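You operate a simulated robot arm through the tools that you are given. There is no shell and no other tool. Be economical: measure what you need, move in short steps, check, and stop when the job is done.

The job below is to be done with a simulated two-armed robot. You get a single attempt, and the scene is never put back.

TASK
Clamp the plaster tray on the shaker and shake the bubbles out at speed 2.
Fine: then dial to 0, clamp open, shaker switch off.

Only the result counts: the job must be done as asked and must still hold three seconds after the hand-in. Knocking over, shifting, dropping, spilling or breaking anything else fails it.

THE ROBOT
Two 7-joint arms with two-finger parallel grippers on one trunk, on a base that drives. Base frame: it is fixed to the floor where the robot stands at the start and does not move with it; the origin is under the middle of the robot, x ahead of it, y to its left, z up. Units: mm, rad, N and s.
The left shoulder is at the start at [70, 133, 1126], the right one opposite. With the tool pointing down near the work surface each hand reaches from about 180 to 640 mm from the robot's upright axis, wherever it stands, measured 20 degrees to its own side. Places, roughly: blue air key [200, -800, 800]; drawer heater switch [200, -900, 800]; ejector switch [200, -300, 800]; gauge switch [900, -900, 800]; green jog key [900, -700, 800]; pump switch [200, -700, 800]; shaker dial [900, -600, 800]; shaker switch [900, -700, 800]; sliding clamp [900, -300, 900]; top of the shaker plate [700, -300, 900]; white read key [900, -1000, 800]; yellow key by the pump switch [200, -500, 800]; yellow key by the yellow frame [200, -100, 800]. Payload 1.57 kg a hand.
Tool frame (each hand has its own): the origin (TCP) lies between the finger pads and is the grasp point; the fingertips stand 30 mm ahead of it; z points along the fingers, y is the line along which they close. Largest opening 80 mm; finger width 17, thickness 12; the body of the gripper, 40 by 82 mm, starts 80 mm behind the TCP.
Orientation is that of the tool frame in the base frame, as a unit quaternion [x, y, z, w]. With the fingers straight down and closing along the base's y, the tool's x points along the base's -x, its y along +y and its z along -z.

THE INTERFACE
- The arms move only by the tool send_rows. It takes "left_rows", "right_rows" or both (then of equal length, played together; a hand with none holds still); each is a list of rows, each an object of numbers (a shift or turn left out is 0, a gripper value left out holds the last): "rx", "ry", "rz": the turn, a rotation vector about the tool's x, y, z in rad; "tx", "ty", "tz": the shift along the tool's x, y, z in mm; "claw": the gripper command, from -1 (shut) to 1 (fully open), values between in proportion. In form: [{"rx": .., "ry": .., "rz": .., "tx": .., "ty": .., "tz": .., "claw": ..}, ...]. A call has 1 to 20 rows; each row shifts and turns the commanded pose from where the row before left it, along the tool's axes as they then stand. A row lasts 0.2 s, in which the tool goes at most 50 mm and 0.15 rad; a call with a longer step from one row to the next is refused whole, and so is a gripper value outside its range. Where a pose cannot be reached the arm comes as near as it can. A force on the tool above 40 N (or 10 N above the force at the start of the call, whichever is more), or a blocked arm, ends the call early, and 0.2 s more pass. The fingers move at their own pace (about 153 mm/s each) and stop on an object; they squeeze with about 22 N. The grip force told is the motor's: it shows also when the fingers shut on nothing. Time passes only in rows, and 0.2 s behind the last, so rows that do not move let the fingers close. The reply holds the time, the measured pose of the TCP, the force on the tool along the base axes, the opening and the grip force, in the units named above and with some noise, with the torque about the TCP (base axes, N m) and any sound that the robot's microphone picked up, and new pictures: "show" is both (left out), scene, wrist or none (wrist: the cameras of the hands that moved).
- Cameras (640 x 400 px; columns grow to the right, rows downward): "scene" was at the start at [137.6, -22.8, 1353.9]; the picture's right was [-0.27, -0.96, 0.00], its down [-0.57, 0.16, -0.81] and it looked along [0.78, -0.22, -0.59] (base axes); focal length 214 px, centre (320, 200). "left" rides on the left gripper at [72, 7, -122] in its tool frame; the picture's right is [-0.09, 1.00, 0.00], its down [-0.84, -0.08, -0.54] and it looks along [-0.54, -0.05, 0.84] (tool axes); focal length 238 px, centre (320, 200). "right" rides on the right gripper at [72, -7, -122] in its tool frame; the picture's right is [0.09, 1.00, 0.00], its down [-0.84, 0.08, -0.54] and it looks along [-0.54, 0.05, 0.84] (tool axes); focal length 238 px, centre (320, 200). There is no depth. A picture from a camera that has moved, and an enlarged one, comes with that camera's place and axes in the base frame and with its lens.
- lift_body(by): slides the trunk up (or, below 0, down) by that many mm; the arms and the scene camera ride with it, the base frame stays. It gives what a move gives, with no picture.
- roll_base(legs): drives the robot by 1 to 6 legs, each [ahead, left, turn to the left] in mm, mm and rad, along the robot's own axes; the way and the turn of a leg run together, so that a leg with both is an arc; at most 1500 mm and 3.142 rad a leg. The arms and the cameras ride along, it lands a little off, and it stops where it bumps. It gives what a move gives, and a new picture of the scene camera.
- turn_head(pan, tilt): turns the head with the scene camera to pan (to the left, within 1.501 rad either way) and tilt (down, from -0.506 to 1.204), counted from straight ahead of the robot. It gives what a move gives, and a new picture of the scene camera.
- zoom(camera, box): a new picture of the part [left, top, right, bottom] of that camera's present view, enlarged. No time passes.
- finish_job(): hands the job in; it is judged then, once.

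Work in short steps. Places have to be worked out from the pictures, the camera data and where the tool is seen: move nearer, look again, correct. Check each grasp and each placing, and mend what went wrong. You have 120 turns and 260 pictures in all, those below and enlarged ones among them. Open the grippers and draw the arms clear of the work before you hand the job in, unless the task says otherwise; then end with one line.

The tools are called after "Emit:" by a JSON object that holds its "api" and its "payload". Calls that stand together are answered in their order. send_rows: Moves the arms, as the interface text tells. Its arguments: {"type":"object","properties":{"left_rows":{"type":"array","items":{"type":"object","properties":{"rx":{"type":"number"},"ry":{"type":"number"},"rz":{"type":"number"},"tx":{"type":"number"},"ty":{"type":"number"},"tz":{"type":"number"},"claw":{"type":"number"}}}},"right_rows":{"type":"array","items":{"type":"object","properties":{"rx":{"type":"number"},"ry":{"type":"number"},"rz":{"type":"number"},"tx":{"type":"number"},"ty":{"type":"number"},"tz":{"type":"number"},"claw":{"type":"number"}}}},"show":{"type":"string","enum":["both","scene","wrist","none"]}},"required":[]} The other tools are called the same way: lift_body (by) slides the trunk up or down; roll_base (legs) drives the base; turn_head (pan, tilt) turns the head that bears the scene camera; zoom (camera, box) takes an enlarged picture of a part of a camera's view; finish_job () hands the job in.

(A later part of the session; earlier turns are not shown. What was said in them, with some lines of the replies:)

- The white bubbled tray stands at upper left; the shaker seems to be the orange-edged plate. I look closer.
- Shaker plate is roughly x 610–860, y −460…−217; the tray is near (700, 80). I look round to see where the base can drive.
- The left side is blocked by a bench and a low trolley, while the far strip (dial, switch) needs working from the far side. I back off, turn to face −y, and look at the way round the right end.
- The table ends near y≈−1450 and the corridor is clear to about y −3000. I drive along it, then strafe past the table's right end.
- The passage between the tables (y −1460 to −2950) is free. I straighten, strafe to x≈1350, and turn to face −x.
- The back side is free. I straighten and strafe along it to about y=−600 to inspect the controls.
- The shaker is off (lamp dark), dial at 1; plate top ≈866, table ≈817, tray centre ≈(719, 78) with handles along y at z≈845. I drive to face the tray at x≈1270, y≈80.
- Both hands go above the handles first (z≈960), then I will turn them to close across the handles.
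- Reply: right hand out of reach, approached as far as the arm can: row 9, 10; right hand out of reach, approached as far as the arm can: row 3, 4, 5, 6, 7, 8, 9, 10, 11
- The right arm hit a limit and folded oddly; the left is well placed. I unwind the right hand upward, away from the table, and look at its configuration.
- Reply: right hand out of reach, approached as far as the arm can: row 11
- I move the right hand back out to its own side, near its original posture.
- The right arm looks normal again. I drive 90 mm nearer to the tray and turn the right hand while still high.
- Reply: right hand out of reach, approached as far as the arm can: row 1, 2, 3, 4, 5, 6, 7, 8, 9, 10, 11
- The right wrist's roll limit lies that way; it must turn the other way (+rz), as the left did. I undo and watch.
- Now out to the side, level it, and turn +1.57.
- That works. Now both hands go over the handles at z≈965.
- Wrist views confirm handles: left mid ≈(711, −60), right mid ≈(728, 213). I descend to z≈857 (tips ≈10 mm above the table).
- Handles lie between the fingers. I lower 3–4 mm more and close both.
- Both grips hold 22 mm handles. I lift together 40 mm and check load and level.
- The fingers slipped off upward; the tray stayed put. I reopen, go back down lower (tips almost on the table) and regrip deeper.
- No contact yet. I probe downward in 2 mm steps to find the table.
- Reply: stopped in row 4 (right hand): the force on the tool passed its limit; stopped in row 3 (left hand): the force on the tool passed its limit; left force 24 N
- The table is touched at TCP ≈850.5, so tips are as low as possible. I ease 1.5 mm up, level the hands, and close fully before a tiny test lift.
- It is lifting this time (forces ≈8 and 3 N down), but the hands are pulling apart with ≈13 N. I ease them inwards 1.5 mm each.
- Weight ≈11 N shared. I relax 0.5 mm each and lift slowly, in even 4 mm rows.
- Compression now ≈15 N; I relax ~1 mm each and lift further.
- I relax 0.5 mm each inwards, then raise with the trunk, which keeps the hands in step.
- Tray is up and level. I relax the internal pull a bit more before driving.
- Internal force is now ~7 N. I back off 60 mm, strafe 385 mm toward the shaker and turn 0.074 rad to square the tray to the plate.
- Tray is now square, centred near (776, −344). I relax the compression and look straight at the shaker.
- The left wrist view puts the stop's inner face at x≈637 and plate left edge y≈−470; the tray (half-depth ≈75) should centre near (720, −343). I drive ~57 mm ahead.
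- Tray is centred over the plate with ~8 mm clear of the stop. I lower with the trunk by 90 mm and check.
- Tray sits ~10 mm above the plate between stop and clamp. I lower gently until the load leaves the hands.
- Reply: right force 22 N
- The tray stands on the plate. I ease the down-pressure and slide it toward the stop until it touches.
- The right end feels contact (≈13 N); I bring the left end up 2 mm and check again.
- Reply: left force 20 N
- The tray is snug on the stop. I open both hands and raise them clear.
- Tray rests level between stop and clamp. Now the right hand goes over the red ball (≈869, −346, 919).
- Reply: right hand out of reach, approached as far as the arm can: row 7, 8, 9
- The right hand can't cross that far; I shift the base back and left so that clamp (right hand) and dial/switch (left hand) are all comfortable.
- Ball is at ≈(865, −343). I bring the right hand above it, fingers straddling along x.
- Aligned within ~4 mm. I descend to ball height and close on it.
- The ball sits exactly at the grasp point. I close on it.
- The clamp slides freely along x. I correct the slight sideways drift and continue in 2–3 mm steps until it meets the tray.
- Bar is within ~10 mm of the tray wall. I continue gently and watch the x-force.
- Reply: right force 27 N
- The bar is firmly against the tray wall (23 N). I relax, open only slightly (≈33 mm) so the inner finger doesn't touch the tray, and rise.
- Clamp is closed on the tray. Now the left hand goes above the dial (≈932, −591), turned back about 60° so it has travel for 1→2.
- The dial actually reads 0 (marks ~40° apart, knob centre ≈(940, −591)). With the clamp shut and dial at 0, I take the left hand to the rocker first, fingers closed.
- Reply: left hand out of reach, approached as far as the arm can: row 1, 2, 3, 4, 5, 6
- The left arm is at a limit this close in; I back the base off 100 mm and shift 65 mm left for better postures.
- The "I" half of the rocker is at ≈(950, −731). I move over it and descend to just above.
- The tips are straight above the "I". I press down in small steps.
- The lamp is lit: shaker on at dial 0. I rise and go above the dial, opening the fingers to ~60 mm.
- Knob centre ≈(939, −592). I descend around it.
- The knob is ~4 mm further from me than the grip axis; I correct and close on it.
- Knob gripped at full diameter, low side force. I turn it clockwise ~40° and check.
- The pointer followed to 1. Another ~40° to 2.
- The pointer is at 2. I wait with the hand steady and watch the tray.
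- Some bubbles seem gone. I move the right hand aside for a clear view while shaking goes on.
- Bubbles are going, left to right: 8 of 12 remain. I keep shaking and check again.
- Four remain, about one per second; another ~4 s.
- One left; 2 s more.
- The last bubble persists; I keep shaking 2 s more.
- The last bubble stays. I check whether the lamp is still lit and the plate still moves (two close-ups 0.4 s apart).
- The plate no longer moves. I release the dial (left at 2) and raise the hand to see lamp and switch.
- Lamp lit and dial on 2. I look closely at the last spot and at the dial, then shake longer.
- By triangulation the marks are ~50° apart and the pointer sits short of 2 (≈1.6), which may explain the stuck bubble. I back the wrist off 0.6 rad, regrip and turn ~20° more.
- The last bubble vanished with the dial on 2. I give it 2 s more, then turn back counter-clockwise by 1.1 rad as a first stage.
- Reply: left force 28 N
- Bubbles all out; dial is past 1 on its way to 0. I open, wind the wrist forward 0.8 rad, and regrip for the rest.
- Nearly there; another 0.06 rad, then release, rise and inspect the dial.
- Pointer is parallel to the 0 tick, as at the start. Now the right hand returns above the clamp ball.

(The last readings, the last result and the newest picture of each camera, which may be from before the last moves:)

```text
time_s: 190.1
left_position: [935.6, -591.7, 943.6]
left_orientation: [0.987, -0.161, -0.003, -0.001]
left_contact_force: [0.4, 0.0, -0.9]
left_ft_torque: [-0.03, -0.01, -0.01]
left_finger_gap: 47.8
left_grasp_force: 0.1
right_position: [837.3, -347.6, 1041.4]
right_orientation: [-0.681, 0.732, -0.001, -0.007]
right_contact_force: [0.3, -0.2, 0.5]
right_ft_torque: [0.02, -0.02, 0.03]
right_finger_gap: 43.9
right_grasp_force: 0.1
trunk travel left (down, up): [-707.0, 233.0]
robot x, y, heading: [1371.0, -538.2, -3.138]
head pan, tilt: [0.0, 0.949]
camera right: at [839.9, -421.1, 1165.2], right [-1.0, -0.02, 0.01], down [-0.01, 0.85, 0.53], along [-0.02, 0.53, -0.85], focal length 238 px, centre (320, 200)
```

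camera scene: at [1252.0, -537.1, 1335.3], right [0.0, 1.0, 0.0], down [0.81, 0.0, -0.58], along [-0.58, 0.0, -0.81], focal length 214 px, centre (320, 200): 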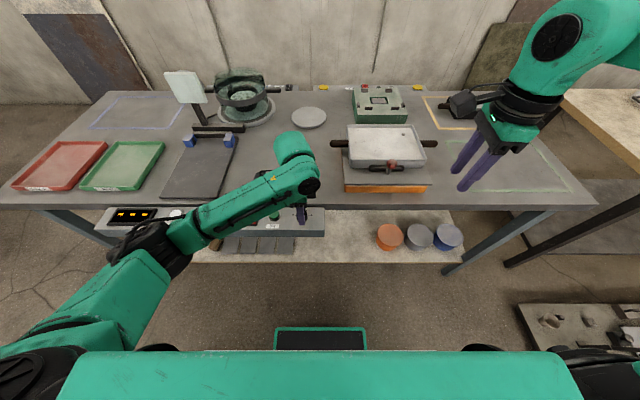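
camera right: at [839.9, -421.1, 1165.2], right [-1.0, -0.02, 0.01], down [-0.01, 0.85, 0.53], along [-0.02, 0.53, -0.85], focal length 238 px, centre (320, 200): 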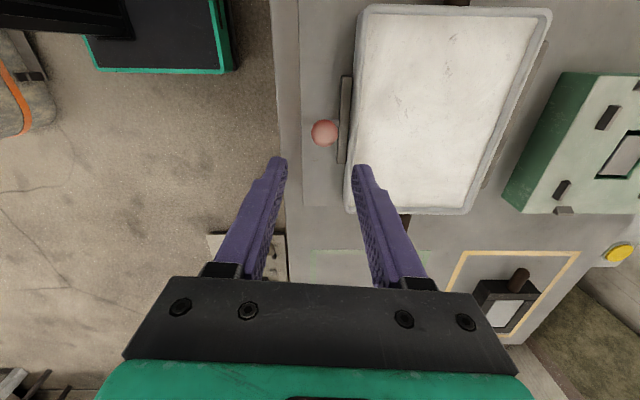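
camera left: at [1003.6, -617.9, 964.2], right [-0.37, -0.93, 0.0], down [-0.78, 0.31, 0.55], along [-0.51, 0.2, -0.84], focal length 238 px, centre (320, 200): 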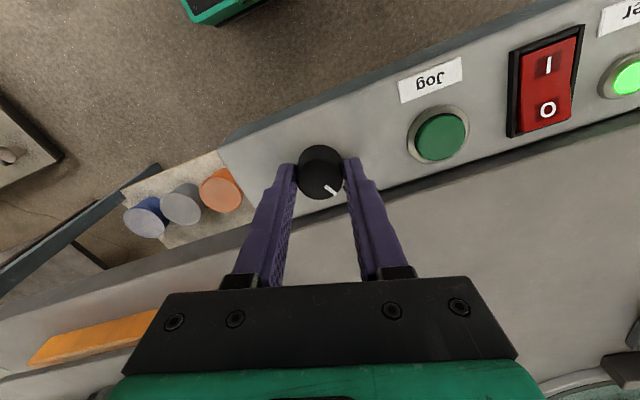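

Ball at ≈(831, −349); with a 44 mm gap biased 5 mm toward me I descend around it.

Emit:
{"api": "send_rows", "payload": {"right_rows": [{"tz": 25}, {"tz": 30}, {"tz": 25}, {"tz": 18}, {"tz": 10}, {"tz": 9}, {}], "show": "wrist"}}

```text
time_s: 191.7
left_position: [935.4, -591.7, 943.0]
left_orientation: [0.987, -0.161, -0.003, -0.001]
left_contact_force: [0.5, -0.1, 0.1]
left_ft_torque: [0.0, 0.02, 0.0]
left_finger_gap: 48.0
left_grasp_force: 0.1
right_position: [838.1, -348.7, 925.6]
right_orientation: [-0.682, 0.732, -0.001, -0.008]
right_contact_force: [0.0, -0.1, -0.3]
right_ft_torque: [0.02, -0.01, 0.01]
right_finger_gap: 43.9
right_grasp_force: 0.1
trunk travel left (down, up): [-707.0, 233.0]
robot x, y, heading: [1371.1, -539.4, -3.137]
head pan, tilt: [0.0, 0.949]
camera right: at [840.3, -421.6, 1049.1], right [-1.0, -0.02, 0.01], down [-0.01, 0.85, 0.53], along [-0.02, 0.53, -0.85], focal length 238 px, centre (320, 200)
```

right: 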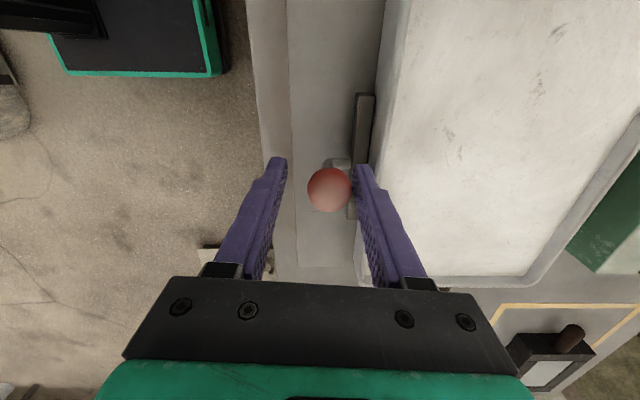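

The ball is between the fingers. I close and pull the clamp back toward me to its original position.

Emit:
{"api": "send_rows", "payload": {"right_rows": [{"ty": 3}, {"claw": -1}, {"claw": -1}, {"claw": -1}, {}], "show": "none"}}

Emit:
{"api": "send_rows", "payload": {"right_rows": [{"ty": -3, "tx": -0.22}, {"ty": -4, "tx": -0.29}, {"ty": -4, "tx": -0.29}, {"ty": -4, "tx": -0.29}, {}], "show": "wrist"}}

```text
time_s: 192.9
left_position: [935.5, -591.4, 941.9]
left_orientation: [0.987, -0.16, -0.003, 0.0]
left_contact_force: [-0.1, -0.6, -0.1]
left_ft_torque: [0.02, 0.0, 0.01]
left_finger_gap: 48.0
left_grasp_force: 0.0
right_position: [837.7, -347.8, 926.0]
right_orientation: [-0.681, 0.732, -0.001, -0.009]
right_contact_force: [-0.6, 1.5, -0.7]
right_ft_torque: [0.14, -0.02, -0.04]
right_finger_gap: 27.0
right_grasp_force: 37.6
right hand out of reach, approached as far as the arm can: row 1
trunk travel left (down, up): [-707.0, 233.0]
robot x, y, heading: [1371.9, -536.4, -3.137]
head pan, tilt: [0.0, 0.949]
```

```text
time_s: 194.1
left_position: [934.1, -592.3, 942.3]
left_orientation: [0.987, -0.161, -0.002, -0.001]
left_contact_force: [-0.1, 0.3, 0.0]
left_ft_torque: [-0.04, -0.03, 0.04]
left_finger_gap: 47.9
left_grasp_force: 0.1
right_position: [852.7, -348.3, 926.3]
right_orientation: [-0.681, 0.732, 0.0, -0.006]
right_contact_force: [0.6, 0.4, -6.7]
right_ft_torque: [-0.19, 0.02, 0.04]
right_finger_gap: 27.1
right_grasp_force: 38.1
trunk travel left (down, up): [-707.0, 233.0]
robot x, y, heading: [1372.3, -538.4, -3.138]
head pan, tilt: [0.0, 0.949]
camera right: at [853.6, -421.4, 1049.3], right [-1.0, -0.02, 0.01], down [-0.01, 0.85, 0.53], along [-0.02, 0.53, -0.85], focal length 238 px, centre (320, 200)
```

right: 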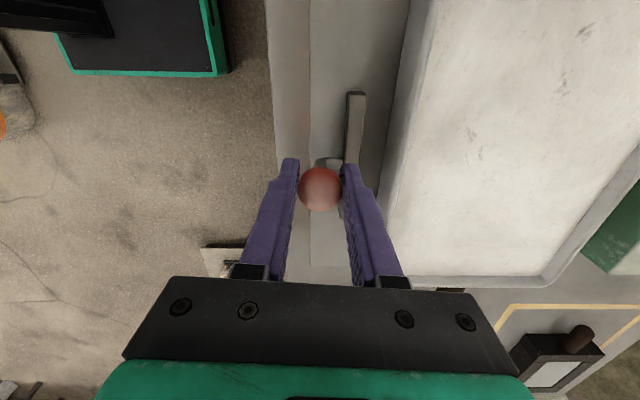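

It opens freely. I pull the remaining ~13 mm.

Emit:
{"api": "send_rows", "payload": {"right_rows": [{"ty": -3, "tx": -0.22, "tz": 0.8}, {"ty": -3, "tx": -0.22}, {"ty": -3, "tx": -0.22}, {"ty": -3, "tx": -0.22}, {"ty": -1.5, "tx": -0.1}, {}], "show": "wrist"}}

```text
time_s: 195.5
left_position: [934.7, -590.6, 944.0]
left_orientation: [0.987, -0.16, -0.004, 0.0]
left_contact_force: [0.4, -0.5, -0.3]
left_ft_torque: [0.0, 0.0, 0.02]
left_finger_gap: 48.2
left_grasp_force: 0.0
right_position: [865.6, -348.4, 927.2]
right_orientation: [-0.681, 0.732, -0.001, -0.008]
right_contact_force: [1.7, 1.8, -1.7]
right_ft_torque: [0.15, 0.01, -0.04]
right_finger_gap: 26.9
right_grasp_force: 37.7
trunk travel left (down, up): [-707.0, 233.0]
robot x, y, heading: [1369.0, -535.3, -3.141]
head pan, tilt: [0.0, 0.949]
camera right: at [867.4, -421.3, 1049.2], right [-1.0, -0.02, 0.01], down [-0.01, 0.85, 0.53], along [-0.02, 0.53, -0.85], focal length 238 px, centre (320, 200)
```

right: 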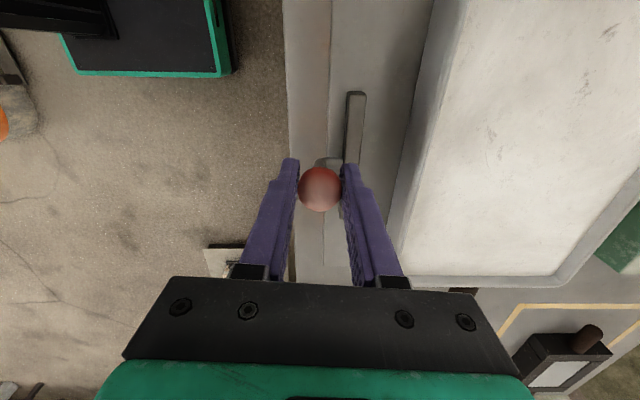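

The clamp is back at its original open position (x≈865). A last 2 mm nudge against the end, then release and rise.

Emit:
{"api": "send_rows", "payload": {"right_rows": [{"ty": -1}, {"ty": -1}, {}], "show": "none"}}

Emit:
{"api": "send_rows", "payload": {"right_rows": [{"claw": 0.1}, {"claw": 0.1}, {"tz": -10}, {"tz": -20}, {"tz": -30}, {"tz": -30}, {"tz": -25}, {"ty": -20, "tx": -20}, {"ty": -20, "tx": -20}, {"ty": -20, "tx": -20}, {}], "show": "scene"}}

```text
time_s: 196.3
left_position: [934.6, -591.5, 942.2]
left_orientation: [0.987, -0.161, -0.002, 0.001]
left_contact_force: [-0.6, -0.4, 0.1]
left_ft_torque: [0.02, 0.01, 0.01]
left_finger_gap: 48.0
left_grasp_force: 0.1
right_position: [866.1, -348.8, 925.8]
right_orientation: [-0.682, 0.732, -0.001, -0.007]
right_contact_force: [-6.0, 3.3, 0.2]
right_ft_torque: [0.06, 0.13, 0.02]
right_finger_gap: 26.9
right_grasp_force: 37.1
trunk travel left (down, up): [-707.0, 233.0]
robot x, y, heading: [1372.3, -542.5, -3.132]
head pan, tilt: [0.0, 0.949]
```

```text
time_s: 198.7
left_position: [934.1, -591.5, 942.5]
left_orientation: [0.987, -0.161, -0.004, -0.001]
left_contact_force: [-0.6, 0.5, 0.6]
left_ft_torque: [0.0, 0.0, -0.04]
left_finger_gap: 47.9
left_grasp_force: 0.1
right_position: [932.2, -294.5, 1037.4]
right_orientation: [-0.681, 0.732, 0.0, -0.007]
right_contact_force: [-0.1, -0.4, 0.7]
right_ft_torque: [0.04, 0.01, 0.02]
right_finger_gap: 44.1
right_grasp_force: 0.1
trunk travel left (down, up): [-707.0, 233.0]
robot x, y, heading: [1372.0, -540.4, -3.14]
head pan, tilt: [0.0, 0.949]
camera scene: at [1250.6, -538.4, 1335.2], right [0.0, 1.0, 0.0], down [0.81, 0.0, -0.58], along [-0.58, 0.0, -0.81], focal length 214 px, centre (320, 200)
```

scene: 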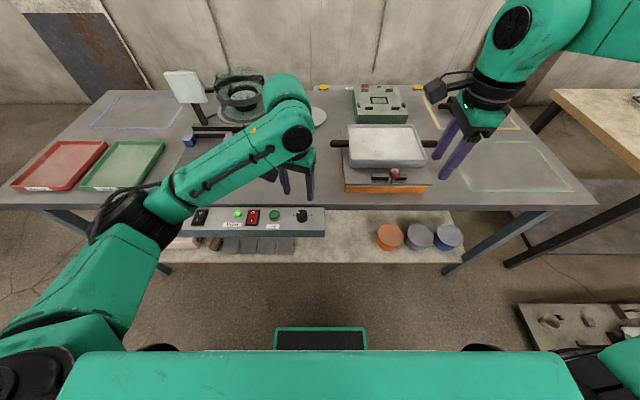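

Clamp is open (end stop felt). The left hand, closed, goes over the "O" half of the rocker (≈926, −728).

Emit:
{"api": "send_rows", "payload": {"left_rows": [{"tx": 5.2, "ty": 18.8, "claw": -1}, {"tx": 5.2, "ty": 18.8}, {"tx": 5.2, "ty": 18.8}, {"tx": 5.2, "ty": 18.8}, {"tx": 5.2, "ty": 18.8}, {"tx": 5.2, "ty": 18.8}, {"tx": 5, "ty": 18.6}, {"rz": -0.1}, {"rz": -0.1}, {"tz": 20}, {"tz": 20}, {}], "show": "wrist"}}

Emit:
{"api": "zoom", "payload": {"camera": "scene", "box": [200, 180, 328, 260]}}

```text
time_s: 201.3
left_position: [927.8, -729.3, 902.9]
left_orientation: [0.998, -0.06, -0.003, -0.002]
left_contact_force: [-0.5, 0.2, 1.2]
left_ft_torque: [0.01, -0.03, 0.02]
left_finger_gap: 0.1
left_grasp_force: 21.5
right_position: [932.1, -294.9, 1038.2]
right_orientation: [-0.681, 0.732, 0.0, -0.007]
right_contact_force: [0.2, -0.4, 0.8]
right_ft_torque: [-0.02, -0.01, 0.0]
right_finger_gap: 44.2
right_grasp_force: 0.1
trunk travel left (down, up): [-707.0, 233.0]
robot x, y, heading: [1371.3, -536.1, -3.137]
head pan, tilt: [0.0, 0.949]
camera left: at [1001.0, -743.9, 1023.3], right [-0.21, -0.98, 0.0], down [-0.82, 0.18, 0.55], along [-0.54, 0.12, -0.84], focal length 238 px, centre (320, 200)
```

left: 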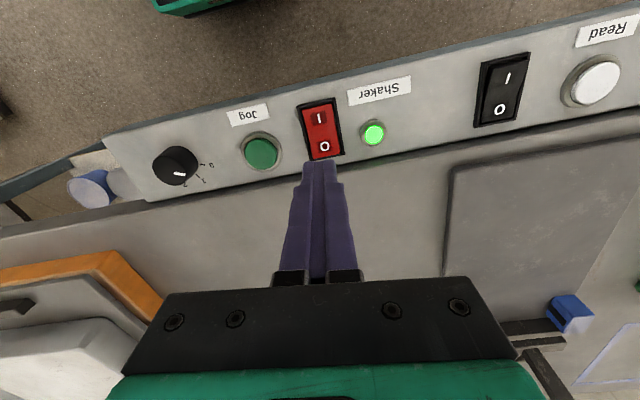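

```text
5.00 times, centred on (264, 220) of scene
camera zoom: at [1251.3, -538.0, 1335.3], right [0.0, 1.0, 0.0], down [0.81, 0.0, -0.58], along [-0.58, 0.0, -0.81], focal length 1072 px, centre (600, 100)
```

zoom: 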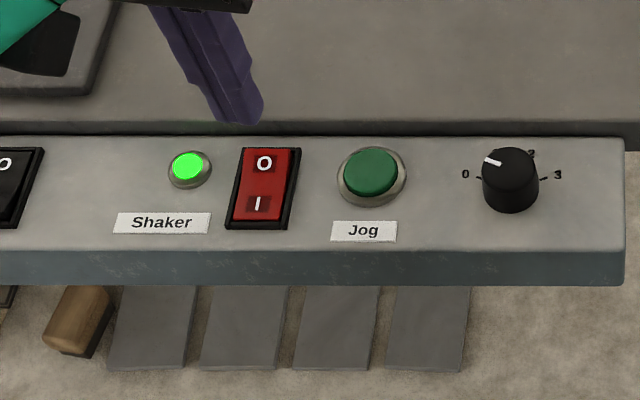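

O is at ≈(926, −731), right under the tips. I press down gently.

Emit:
{"api": "send_rows", "payload": {"left_rows": [{"tz": 20, "ty": 1, "tx": -1}, {"tz": 15}, {"tz": 8}, {"tz": 4}, {"tz": 3}, {"tz": 2}, {"tz": 2}, {"tz": 2}, {"tz": 2}, {"tz": 2}], "show": "wrist"}}

```text
time_s: 203.5
left_position: [925.5, -727.0, 846.8]
left_orientation: [0.998, -0.06, -0.01, 0.0]
left_contact_force: [-4.1, -6.9, 36.5]
left_ft_torque: [-0.08, -0.17, -0.43]
left_finger_gap: 0.0
left_grasp_force: 20.7
right_position: [934.7, -293.9, 1040.4]
right_orientation: [-0.681, 0.732, 0.0, -0.009]
right_contact_force: [0.7, -0.8, 0.8]
right_ft_torque: [-0.01, 0.0, -0.02]
right_finger_gap: 44.0
right_grasp_force: 0.0
trunk travel left (down, up): [-707.0, 233.0]
robot x, y, heading: [1373.0, -540.1, -3.136]
head pan, tilt: [0.0, 0.949]
camera left: at [999.8, -743.6, 966.4], right [-0.21, -0.98, 0.0], down [-0.81, 0.18, 0.56], along [-0.55, 0.12, -0.83], focal length 238 px, centre (320, 200)
```

left: 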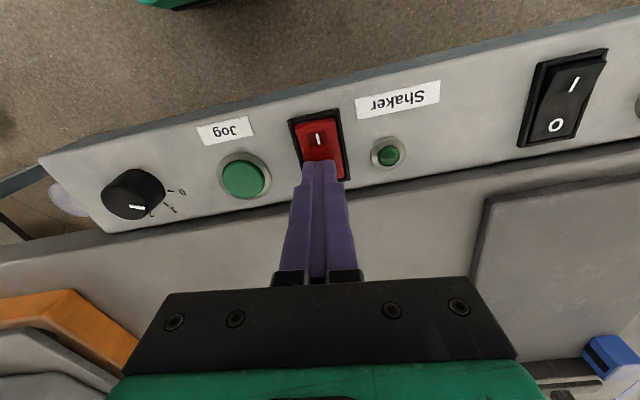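

The lamp is out: shaker off. I raise the left hand clear, open it, and check everything.

Emit:
{"api": "send_rows", "payload": {"left_rows": [{"tz": -10}, {"tz": -25}, {"tz": -30}, {"tz": -30}, {"tz": -30}, {"tx": 15, "tz": -20, "claw": 1}, {"tx": 15, "tz": -20}, {"tx": 15, "tz": -20}, {"tx": 15}, {"tx": 15}], "right_rows": [{"claw": 1}, {"tz": -20}, {"tz": -20}, {"tz": -20}, {}, {}, {}, {}, {}, {}], "show": "scene"}}

Emit:
{"api": "zoom", "payload": {"camera": "scene", "box": [200, 180, 328, 260]}}

Emit:
{"api": "zoom", "payload": {"camera": "scene", "box": [320, 110, 448, 190]}}

```text
time_s: 205.7
left_position: [1001.6, -738.7, 1026.4]
left_orientation: [0.998, -0.061, -0.003, 0.0]
left_contact_force: [0.3, 0.1, 0.3]
left_ft_torque: [0.01, 0.02, 0.01]
left_finger_gap: 80.1
left_grasp_force: 0.1
right_position: [933.9, -291.9, 1097.5]
right_orientation: [-0.681, 0.732, 0.0, -0.007]
right_contact_force: [0.0, -0.1, -0.2]
right_ft_torque: [0.0, 0.01, -0.01]
right_finger_gap: 80.0
right_grasp_force: 0.0
trunk travel left (down, up): [-707.0, 233.0]
robot x, y, heading: [1369.8, -540.6, -3.138]
head pan, tilt: [0.0, 0.949]
camera scene: at [1251.9, -538.3, 1335.3], right [0.0, 1.0, 0.0], down [0.81, 0.0, -0.58], along [-0.58, 0.0, -0.81], focal length 214 px, centre (320, 200)
```

scene: 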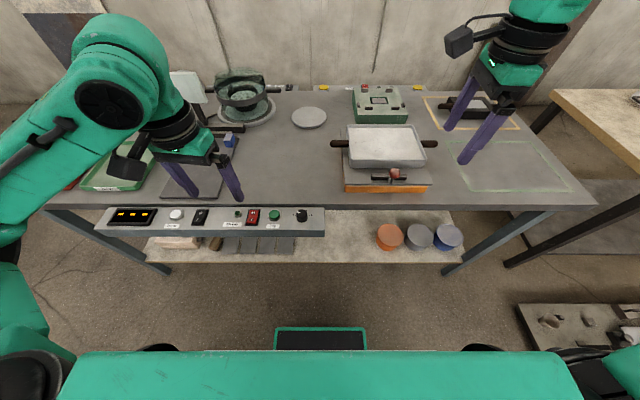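

```text
5.00 times, centred on (264, 220) of scene
camera zoom: at [1251.9, -538.3, 1335.3], right [0.0, 1.0, 0.0], down [0.81, 0.0, -0.58], along [-0.58, 0.0, -0.81], focal length 1072 px, centre (600, 100)
```

zoom: 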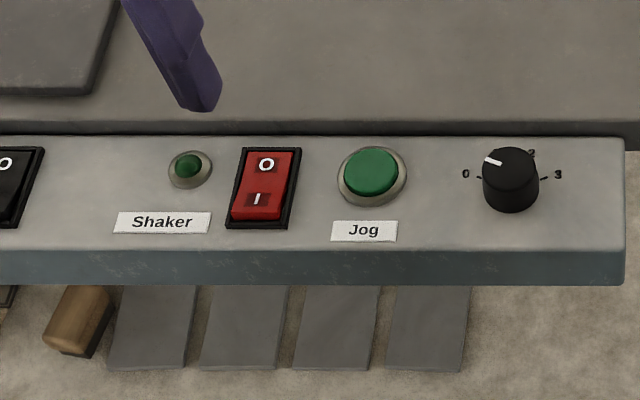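

```text
5.00 times, centred on (384, 150) of scene
camera zoom: at [1251.9, -538.3, 1335.3], right [0.0, 1.0, 0.0], down [0.81, 0.0, -0.58], along [-0.58, 0.0, -0.81], focal length 1072 px, centre (0, 450)
```

zoom: 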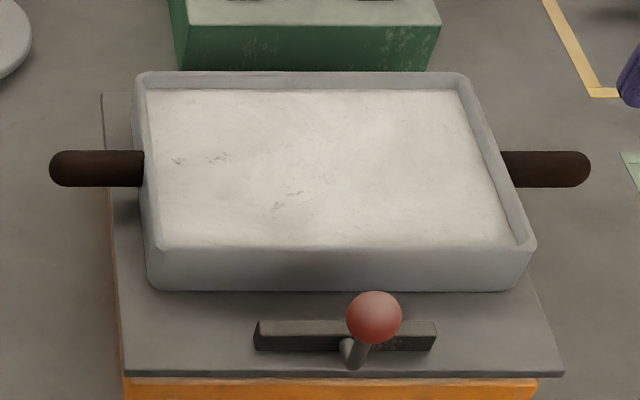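

The bubbles are gone, the dial is at 0 (it looks the same as at the start), the clamp is open, the switch is off with its lamp out, and both hands are open and clear. I hand the job in.

Emit:
{"api": "finish_job", "payload": {}}

```text
The job is handed in.
```

I clamped the plaster tray on the shaker and shook it until no bubbles were left, then set the dial to 0, opened the clamp and switched the shaker off. For most of the shaking the dial sat short of the mark, at about 1.6. I corrected it to 2 after one bubble stayed in, and that one then came out within about 2 s. The tray is still on the shaker plate.
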